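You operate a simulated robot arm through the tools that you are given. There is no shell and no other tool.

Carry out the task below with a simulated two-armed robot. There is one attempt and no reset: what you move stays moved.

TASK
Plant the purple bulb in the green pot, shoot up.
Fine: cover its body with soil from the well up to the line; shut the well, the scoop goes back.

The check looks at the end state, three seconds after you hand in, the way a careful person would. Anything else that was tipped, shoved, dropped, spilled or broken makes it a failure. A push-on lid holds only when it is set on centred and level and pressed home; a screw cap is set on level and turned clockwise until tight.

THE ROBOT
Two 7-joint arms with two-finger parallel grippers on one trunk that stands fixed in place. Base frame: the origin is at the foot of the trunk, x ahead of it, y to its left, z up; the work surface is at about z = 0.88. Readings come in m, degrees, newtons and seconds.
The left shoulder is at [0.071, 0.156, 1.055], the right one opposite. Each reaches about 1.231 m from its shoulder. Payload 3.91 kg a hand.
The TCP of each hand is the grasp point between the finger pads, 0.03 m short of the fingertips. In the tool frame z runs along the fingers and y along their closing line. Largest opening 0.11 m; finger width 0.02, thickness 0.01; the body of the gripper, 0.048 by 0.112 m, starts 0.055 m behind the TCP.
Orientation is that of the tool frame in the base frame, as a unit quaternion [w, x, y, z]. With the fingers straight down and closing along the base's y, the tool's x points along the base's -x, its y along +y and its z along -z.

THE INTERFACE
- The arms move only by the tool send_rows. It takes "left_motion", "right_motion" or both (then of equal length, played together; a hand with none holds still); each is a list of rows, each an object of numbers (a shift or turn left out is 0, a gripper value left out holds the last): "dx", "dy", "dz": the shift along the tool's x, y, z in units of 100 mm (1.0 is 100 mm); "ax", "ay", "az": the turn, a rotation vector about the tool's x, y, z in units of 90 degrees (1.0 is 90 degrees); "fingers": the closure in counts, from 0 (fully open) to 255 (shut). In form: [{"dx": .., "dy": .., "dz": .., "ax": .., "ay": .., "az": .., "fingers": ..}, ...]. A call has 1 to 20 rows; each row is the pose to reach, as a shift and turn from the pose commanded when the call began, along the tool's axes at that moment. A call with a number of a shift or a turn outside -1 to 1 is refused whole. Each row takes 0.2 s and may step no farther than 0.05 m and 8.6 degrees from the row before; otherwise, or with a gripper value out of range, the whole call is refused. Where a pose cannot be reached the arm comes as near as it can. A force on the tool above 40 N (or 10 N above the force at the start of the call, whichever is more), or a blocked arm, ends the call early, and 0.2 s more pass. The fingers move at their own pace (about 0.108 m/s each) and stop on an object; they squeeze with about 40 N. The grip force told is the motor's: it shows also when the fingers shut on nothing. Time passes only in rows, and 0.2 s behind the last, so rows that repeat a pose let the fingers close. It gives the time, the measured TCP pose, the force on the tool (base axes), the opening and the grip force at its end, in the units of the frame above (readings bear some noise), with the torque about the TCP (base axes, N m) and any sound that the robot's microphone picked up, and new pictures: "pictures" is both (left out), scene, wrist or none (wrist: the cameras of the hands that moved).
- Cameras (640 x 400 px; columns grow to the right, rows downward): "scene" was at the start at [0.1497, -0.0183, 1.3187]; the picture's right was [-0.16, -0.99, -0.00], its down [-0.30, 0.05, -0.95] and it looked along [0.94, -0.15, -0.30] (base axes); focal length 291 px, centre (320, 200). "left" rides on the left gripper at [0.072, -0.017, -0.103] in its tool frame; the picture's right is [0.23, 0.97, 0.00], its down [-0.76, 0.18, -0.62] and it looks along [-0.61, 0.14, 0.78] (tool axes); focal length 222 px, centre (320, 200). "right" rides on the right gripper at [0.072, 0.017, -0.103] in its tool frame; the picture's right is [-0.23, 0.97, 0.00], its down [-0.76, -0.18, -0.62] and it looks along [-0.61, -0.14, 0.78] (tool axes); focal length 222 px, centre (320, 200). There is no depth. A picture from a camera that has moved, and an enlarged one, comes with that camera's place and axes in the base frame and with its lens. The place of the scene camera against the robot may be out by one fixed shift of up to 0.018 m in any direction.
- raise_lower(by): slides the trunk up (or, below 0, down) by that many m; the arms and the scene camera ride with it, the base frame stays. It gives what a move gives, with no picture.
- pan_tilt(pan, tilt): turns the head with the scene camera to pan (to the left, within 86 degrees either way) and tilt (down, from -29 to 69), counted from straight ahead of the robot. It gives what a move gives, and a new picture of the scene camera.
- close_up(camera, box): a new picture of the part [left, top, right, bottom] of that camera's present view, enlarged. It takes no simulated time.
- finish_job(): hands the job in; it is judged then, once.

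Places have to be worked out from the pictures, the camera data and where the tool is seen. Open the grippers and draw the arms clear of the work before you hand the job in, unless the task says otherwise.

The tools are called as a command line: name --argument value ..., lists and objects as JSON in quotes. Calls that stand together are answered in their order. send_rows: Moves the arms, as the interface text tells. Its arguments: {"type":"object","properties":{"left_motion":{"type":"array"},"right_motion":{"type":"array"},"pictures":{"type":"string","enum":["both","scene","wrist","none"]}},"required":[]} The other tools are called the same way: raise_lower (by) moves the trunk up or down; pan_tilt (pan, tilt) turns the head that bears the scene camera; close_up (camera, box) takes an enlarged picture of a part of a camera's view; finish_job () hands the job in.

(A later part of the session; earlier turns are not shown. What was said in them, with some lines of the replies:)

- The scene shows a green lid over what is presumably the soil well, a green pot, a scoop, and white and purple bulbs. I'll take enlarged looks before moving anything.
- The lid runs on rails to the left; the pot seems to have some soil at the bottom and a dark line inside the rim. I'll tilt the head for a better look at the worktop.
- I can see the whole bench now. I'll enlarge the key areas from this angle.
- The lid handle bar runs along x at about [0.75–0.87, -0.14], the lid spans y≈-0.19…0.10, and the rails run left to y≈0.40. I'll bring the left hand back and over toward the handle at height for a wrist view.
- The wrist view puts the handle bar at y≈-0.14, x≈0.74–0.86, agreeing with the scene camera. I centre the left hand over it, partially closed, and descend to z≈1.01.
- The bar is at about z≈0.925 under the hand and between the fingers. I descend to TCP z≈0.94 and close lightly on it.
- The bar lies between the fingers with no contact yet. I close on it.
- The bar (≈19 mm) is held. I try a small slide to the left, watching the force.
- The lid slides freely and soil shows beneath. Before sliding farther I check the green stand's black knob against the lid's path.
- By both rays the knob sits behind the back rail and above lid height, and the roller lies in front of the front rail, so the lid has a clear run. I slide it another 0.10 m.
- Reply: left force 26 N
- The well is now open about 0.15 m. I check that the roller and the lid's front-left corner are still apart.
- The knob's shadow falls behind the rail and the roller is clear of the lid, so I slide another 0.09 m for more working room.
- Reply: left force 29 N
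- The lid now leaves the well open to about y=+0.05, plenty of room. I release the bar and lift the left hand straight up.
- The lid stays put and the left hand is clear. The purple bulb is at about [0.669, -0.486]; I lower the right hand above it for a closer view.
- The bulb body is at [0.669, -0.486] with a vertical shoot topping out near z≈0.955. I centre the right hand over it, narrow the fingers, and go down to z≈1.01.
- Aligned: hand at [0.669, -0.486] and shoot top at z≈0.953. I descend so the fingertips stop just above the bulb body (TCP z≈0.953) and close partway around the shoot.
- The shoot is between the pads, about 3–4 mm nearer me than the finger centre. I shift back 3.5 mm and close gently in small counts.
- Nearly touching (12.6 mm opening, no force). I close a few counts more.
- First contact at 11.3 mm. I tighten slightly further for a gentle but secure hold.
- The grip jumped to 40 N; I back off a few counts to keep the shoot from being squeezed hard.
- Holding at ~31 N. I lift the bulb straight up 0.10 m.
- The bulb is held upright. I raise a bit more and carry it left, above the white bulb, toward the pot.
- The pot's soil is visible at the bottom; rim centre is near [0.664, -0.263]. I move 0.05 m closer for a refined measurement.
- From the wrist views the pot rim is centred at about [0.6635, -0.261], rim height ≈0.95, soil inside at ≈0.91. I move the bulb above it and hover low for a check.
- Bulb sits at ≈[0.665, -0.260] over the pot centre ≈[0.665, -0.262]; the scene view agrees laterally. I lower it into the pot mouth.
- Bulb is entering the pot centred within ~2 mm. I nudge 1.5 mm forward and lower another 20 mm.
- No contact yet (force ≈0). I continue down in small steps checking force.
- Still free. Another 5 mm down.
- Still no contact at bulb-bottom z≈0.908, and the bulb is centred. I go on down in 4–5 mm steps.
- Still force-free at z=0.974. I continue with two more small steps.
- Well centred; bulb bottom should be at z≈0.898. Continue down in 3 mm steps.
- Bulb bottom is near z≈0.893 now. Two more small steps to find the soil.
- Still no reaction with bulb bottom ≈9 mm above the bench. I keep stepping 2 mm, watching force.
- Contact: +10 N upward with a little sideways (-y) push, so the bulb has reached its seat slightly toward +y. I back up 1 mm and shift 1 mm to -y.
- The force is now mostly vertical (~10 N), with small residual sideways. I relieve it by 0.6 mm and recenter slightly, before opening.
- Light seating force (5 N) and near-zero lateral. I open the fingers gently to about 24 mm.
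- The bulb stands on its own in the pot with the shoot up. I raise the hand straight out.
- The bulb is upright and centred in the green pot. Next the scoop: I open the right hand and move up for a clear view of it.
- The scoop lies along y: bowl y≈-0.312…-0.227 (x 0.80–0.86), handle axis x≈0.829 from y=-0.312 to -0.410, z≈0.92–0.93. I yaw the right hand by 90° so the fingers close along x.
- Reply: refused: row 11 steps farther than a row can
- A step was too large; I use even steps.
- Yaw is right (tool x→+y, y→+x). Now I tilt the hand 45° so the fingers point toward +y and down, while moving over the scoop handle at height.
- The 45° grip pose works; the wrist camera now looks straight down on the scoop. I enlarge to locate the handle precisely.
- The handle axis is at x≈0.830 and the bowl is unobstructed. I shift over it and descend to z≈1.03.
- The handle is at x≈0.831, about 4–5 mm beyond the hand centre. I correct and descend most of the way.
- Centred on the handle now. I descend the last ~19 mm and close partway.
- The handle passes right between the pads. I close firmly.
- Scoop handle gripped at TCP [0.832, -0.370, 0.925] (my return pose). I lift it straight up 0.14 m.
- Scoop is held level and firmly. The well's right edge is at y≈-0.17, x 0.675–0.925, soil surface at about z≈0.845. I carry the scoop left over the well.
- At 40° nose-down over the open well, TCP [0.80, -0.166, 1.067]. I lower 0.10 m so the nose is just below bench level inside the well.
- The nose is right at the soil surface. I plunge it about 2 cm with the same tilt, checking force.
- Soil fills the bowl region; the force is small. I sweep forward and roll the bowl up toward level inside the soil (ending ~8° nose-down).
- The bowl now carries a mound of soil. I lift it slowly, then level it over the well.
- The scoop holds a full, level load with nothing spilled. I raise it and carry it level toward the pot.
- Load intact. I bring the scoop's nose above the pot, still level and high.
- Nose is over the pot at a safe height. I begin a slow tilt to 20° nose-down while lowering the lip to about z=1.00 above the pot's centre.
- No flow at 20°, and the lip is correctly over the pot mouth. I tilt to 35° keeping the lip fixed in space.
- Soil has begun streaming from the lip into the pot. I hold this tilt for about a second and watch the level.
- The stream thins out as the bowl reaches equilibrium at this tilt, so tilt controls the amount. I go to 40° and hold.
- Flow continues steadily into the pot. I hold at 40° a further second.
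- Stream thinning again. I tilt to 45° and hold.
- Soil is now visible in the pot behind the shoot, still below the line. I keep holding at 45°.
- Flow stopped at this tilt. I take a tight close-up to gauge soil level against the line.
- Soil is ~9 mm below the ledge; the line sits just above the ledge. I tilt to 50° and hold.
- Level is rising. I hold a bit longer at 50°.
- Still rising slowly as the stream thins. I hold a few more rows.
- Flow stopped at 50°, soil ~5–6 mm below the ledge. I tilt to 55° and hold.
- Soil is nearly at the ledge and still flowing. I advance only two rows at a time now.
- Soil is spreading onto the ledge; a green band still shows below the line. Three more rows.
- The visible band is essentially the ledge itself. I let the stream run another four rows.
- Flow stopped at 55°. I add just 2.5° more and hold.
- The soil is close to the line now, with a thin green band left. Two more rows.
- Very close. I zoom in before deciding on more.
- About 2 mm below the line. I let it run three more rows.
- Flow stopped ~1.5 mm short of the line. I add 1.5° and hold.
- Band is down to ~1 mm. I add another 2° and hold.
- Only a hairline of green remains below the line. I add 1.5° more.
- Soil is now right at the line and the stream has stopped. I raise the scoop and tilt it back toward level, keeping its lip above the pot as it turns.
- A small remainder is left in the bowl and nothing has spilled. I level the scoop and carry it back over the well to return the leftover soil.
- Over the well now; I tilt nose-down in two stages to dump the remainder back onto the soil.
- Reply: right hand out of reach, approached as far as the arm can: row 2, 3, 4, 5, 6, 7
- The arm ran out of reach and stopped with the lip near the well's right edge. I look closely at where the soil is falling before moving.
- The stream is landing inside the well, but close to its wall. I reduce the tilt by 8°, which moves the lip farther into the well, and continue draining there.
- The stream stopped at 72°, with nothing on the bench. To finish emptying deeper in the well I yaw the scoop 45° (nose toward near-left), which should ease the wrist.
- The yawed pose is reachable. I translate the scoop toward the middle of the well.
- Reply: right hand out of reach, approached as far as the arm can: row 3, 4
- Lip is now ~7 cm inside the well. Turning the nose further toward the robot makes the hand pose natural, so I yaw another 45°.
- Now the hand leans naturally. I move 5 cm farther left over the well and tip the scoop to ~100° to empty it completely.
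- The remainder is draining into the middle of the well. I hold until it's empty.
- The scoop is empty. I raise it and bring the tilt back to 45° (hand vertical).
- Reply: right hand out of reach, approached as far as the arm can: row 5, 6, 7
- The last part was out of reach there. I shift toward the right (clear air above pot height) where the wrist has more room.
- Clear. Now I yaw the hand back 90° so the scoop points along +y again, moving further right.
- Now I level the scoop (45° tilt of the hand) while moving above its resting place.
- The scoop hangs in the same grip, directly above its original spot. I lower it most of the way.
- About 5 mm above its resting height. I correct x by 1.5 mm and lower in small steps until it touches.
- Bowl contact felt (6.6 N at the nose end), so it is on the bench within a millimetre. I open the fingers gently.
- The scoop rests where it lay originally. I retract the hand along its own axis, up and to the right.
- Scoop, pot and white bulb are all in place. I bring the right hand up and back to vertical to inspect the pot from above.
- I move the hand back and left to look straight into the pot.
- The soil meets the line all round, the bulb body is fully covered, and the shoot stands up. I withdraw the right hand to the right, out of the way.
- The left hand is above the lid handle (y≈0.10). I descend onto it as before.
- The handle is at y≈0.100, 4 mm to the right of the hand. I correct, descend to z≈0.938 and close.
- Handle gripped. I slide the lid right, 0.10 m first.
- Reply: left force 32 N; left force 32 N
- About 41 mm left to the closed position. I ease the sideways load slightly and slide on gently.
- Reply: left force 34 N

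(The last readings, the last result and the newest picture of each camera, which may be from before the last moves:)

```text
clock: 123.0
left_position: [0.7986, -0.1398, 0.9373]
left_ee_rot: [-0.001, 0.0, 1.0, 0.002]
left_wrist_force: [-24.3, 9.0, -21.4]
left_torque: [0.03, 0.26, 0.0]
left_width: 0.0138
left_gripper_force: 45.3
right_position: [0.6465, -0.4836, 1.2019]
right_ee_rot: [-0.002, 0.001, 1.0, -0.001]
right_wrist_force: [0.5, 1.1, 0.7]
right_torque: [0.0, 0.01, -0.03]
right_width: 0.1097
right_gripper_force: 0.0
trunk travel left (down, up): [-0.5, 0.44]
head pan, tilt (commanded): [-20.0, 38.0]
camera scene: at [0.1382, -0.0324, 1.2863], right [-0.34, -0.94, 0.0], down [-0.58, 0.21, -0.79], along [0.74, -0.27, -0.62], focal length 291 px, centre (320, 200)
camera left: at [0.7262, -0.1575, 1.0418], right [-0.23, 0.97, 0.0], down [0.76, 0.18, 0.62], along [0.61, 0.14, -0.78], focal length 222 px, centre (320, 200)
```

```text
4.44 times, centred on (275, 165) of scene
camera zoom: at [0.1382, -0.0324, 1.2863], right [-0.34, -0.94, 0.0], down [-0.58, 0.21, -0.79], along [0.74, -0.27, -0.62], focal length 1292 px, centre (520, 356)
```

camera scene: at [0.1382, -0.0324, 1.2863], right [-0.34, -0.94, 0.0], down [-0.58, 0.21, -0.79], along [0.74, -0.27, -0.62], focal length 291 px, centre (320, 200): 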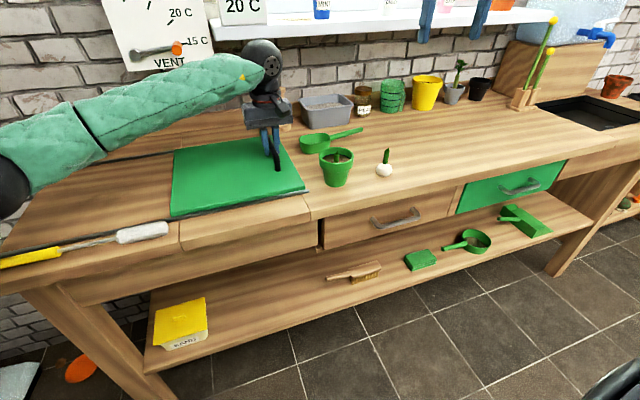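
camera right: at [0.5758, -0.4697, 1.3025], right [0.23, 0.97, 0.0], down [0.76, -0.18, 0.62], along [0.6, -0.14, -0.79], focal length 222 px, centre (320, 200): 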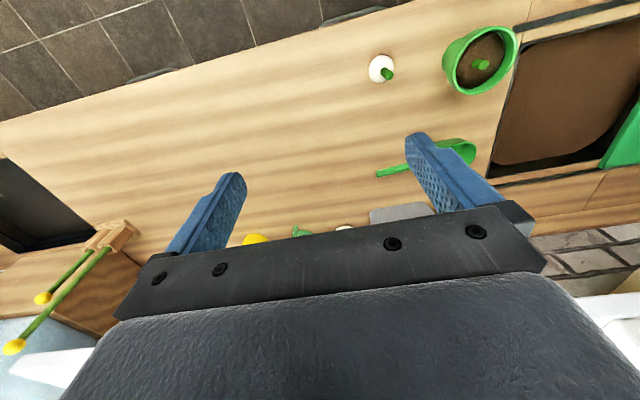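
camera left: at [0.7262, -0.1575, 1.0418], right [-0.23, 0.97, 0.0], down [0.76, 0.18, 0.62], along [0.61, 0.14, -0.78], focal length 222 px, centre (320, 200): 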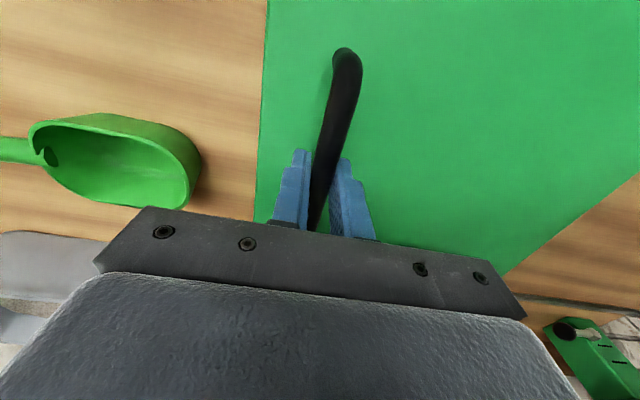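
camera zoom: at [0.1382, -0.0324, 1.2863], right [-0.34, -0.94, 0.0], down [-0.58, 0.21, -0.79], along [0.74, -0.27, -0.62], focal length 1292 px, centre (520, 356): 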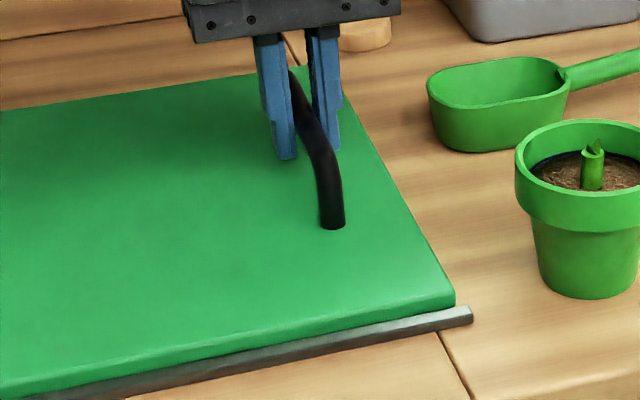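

The lid is over the well and a light resisting force suggests the end stop. I relax the x load and press another few millimetres to make sure it's fully shut.

send_rows --left_motion '[{"dx": 0.008, "dy": -0.01}, {"dx": 0.01, "dy": -0.025}, {"dx": 0.01, "dy": -0.04}]' --pictures "none"

```text
clock: 123.7
left_position: [0.7996, -0.1395, 0.9387]
left_ee_rot: [0.0, -0.001, 1.0, 0.003]
left_wrist_force: [-10.6, 23.6, -3.7]
left_torque: [0.3, -0.58, -0.18]
left_width: 0.0135
left_gripper_force: 44.9
right_position: [0.6461, -0.4842, 1.2019]
right_ee_rot: [0.0, 0.0, 1.0, -0.001]
right_wrist_force: [-0.2, -0.3, -0.1]
right_torque: [0.03, 0.02, 0.01]
right_width: 0.1099
right_gripper_force: 0.2
trunk travel left (down, up): [-0.5, 0.44]
head pan, tilt (commanded): [-20.0, 38.0]
stopped in row 3 (left hand): the force on the tool passed its limit at 47 N (the readings are from after the stop); the commanded pose is now the measured one
```

The lid is hard against its stop at the original closed position. I open the fingers and lift the left hand straight up.

send_rows --left_motion '[{"fingers": 150}, {"fingers": 110}, {"fingers": 110}, {"dz": -0.3}, {"dz": -0.7}, {"dz": -1.0}]' --pictures "both"

close_up --camera "scene" --box '[150, 120, 320, 226]'

```text
clock: 125.1
left_position: [0.7978, -0.1442, 1.0379]
left_ee_rot: [0.0, -0.001, 1.0, 0.002]
left_wrist_force: [-0.4, 0.4, -1.1]
left_torque: [-0.05, -0.02, -0.01]
left_width: 0.0627
left_gripper_force: 0.1
right_position: [0.6457, -0.4846, 1.2021]
right_ee_rot: [-0.001, 0.0, 1.0, 0.001]
right_wrist_force: [-0.4, 0.7, 0.4]
right_torque: [0.0, -0.03, -0.03]
right_width: 0.1101
right_gripper_force: 0.0
trunk travel left (down, up): [-0.5, 0.44]
head pan, tilt (commanded): [-20.0, 38.0]
camera scene: at [0.138, -0.0334, 1.2864], right [-0.34, -0.94, 0.0], down [-0.58, 0.21, -0.79], along [0.74, -0.27, -0.62], focal length 291 px, centre (320, 200)
camera left: at [0.7259, -0.1613, 1.1417], right [-0.23, 0.97, 0.0], down [0.76, 0.18, 0.62], along [0.61, 0.15, -0.78], focal length 222 px, centre (320, 200)
```

scene: 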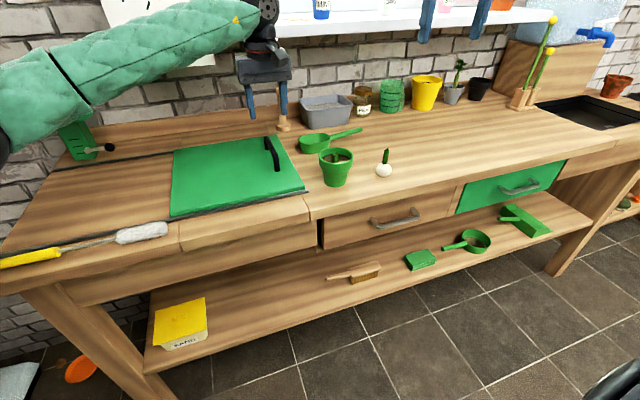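
left: 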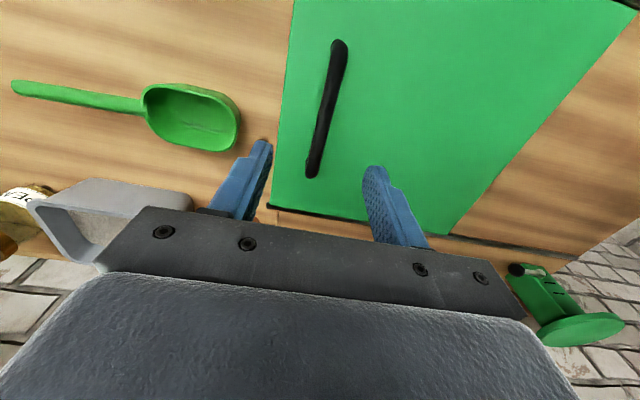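

```text
3.76 times, centred on (235, 173) of scene
camera zoom: at [0.138, -0.0334, 1.2864], right [-0.34, -0.94, 0.0], down [-0.58, 0.21, -0.79], along [0.74, -0.27, -0.62], focal length 1094 px, centre (640, 302)
```

zoom: 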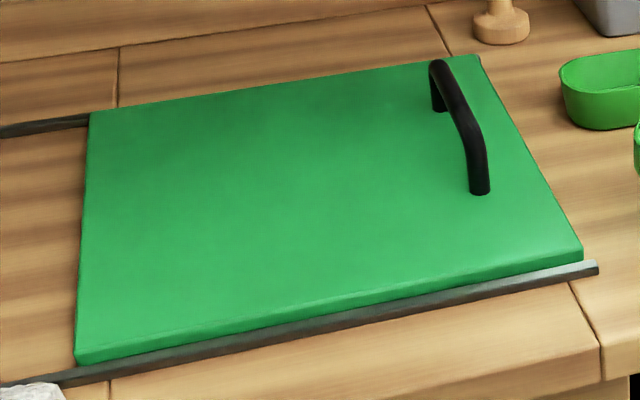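

The lid is exactly as in the initial view—shut. I draw the left hand up and clear, and open it.

send_rows --left_motion '[{"dz": -0.4}, {"dz": -0.8, "dy": 0.15}, {"dz": -1.0, "dy": 0.5, "fingers": 0}, {"dz": -1.0, "dy": 0.9}, {"dz": -1.0, "dy": 1.0, "dx": 0.3}]' --pictures "none"

send_rows --left_motion '[{"dz": -0.3, "dy": 0.3}, {"dz": -0.6, "dy": 0.6}, {"dz": -0.9, "dy": 0.9}]' --right_motion '[{"dx": 0.0, "dy": -0.2}, {"dx": 0.1, "dy": -0.4}, {"dx": 0.2, "dy": -0.5}]' --pictures "scene"

close_up --camera "scene" --box '[280, 90, 440, 200]'

close_up --camera "scene" --box '[318, 142, 362, 172]'

close_up --camera "scene" --box '[0, 90, 200, 280]'

```text
clock: 126.3
left_position: [0.7696, -0.0447, 1.1378]
left_ee_rot: [-0.001, 0.0, 1.0, 0.002]
left_wrist_force: [0.5, 0.4, 1.0]
left_torque: [-0.01, 0.01, -0.02]
left_width: 0.11
left_gripper_force: 0.0
right_position: [0.645, -0.4848, 1.2021]
right_ee_rot: [0.0, 0.0, 1.0, 0.0]
right_wrist_force: [-0.6, -0.2, 0.0]
right_torque: [0.02, 0.0, -0.02]
right_width: 0.1101
right_gripper_force: 0.1
trunk travel left (down, up): [-0.5, 0.44]
head pan, tilt (commanded): [-20.0, 38.0]
```

```text
clock: 127.1
left_position: [0.7688, 0.0506, 1.2315]
left_ee_rot: [-0.001, -0.001, 1.0, 0.0]
left_wrist_force: [-0.1, 0.2, -0.1]
left_torque: [-0.01, -0.04, -0.01]
left_width: 0.11
left_gripper_force: 0.0
right_position: [0.6257, -0.5332, 1.2029]
right_ee_rot: [0.0, 0.0, 1.0, -0.001]
right_wrist_force: [-0.1, 0.9, -0.3]
right_torque: [-0.01, -0.03, 0.01]
right_width: 0.1101
right_gripper_force: 0.1
trunk travel left (down, up): [-0.5, 0.44]
head pan, tilt (commanded): [-20.0, 38.0]
camera scene: at [0.137, -0.0322, 1.2866], right [-0.34, -0.94, 0.0], down [-0.58, 0.21, -0.79], along [0.74, -0.27, -0.61], focal length 291 px, centre (320, 200)
```

scene: 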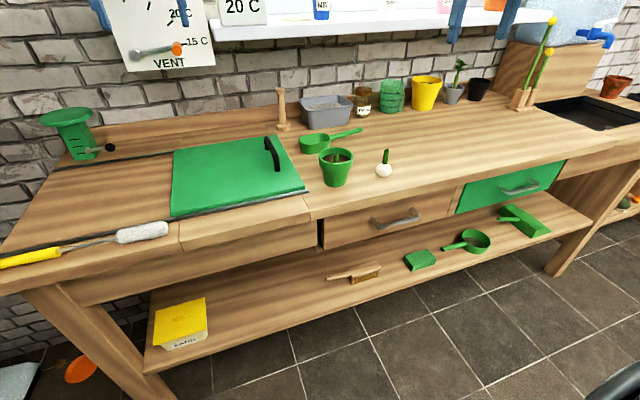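

```text
3.64 times, centred on (360, 145) of scene
camera zoom: at [0.137, -0.0322, 1.2866], right [-0.34, -0.94, 0.0], down [-0.58, 0.21, -0.79], along [0.74, -0.27, -0.61], focal length 1057 px, centre (174, 400)
```

zoom: 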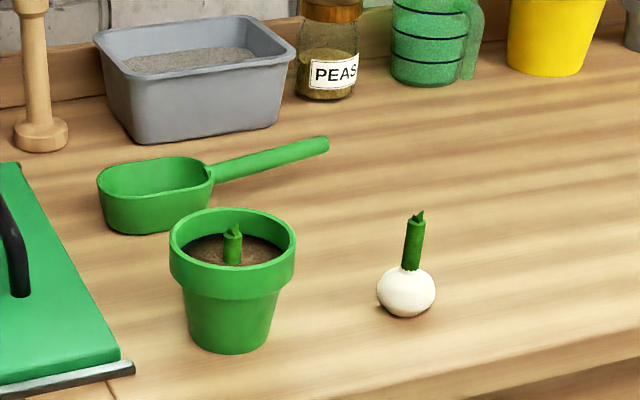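

```text
13.33 times, centred on (340, 157) of scene
camera zoom: at [0.137, -0.0322, 1.2866], right [-0.34, -0.94, 0.0], down [-0.58, 0.21, -0.79], along [0.74, -0.27, -0.61], focal length 3874 px, centre (53, 773)
```

zoom: 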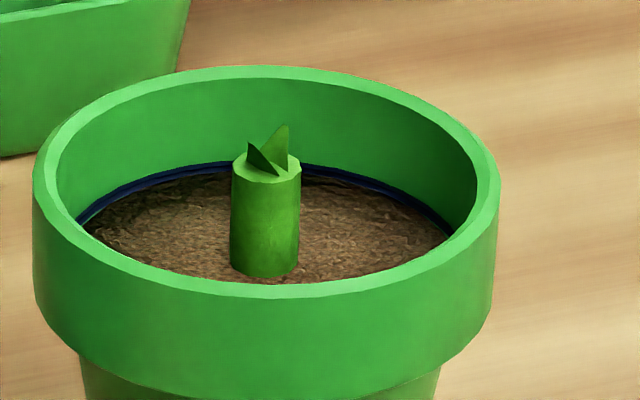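

```text
2.11 times, centred on (100, 185) of scene
camera zoom: at [0.137, -0.0322, 1.2866], right [-0.34, -0.94, 0.0], down [-0.58, 0.21, -0.79], along [0.74, -0.27, -0.61], focal length 612 px, centre (783, 232)
```

zoom: 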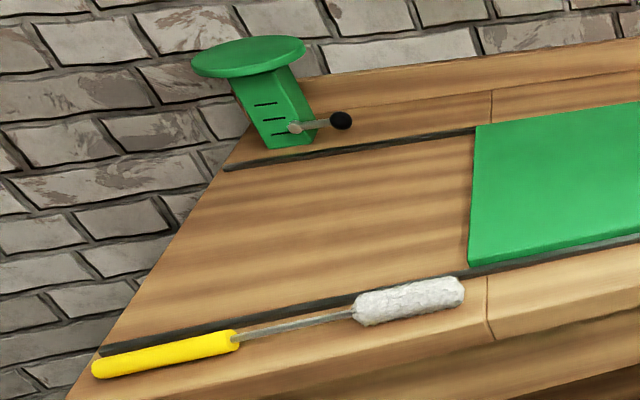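

Everything looks in place. One last close look along the lid's right edge and the bench between lid and pot for any stray soil.

close_up --camera "scene" --box '[255, 125, 345, 205]'

close_up --camera "right" --box '[300, 0, 640, 220]'

```text
5.00 times, centred on (300, 165) of scene
camera zoom: at [0.137, -0.0322, 1.2866], right [-0.34, -0.94, 0.0], down [-0.58, 0.21, -0.79], along [0.74, -0.27, -0.61], focal length 1453 px, centre (420, 375)
```

zoom: 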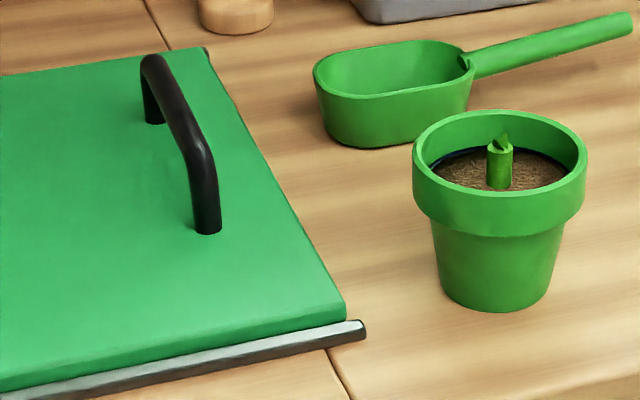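

```text
1.82 times, centred on (470, 110) of right
camera zoom: at [0.5532, -0.516, 1.3061], right [0.23, 0.97, 0.0], down [0.76, -0.18, 0.62], along [0.61, -0.14, -0.78], focal length 404 px, centre (47, 364)
```

zoom: 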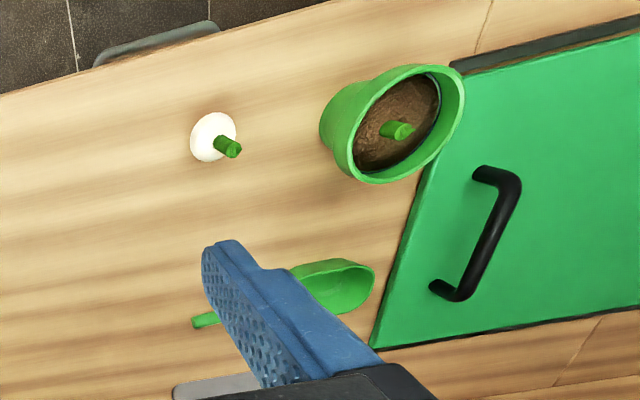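

The bench is clean. The bulb is planted shoot up with soil to the line, the well is shut, the scoop is back, and both hands are open and clear. I hand the job in.

finish_job

```text
The job is handed in.
```

I've handed the job in. The purple bulb is planted in the green pot with its shoot up, and the closing pictures show everything in order.

- **Pot:** The bulb's body is fully covered, and the soil meets the dark line all the way round.
- **Well:** The lid is shut against its stop and looks the same as in the first picture.
- **Scoop:** It is empty and lying where it started, in the same position and direction as far as the pictures show. I tipped the leftover soil back into the well first.
- **Everything else:** The white bulb, the paint roller and the small stand by the rails have not moved. I saw no soil on the bench.

While I was tipping the leftover soil out, the right arm ran out of reach and stopped with the scoop's lip at the well's right edge. The soil still fell inside the well. I turned the scoop and finished emptying it over the middle.

Both hands are open and clear of the work.
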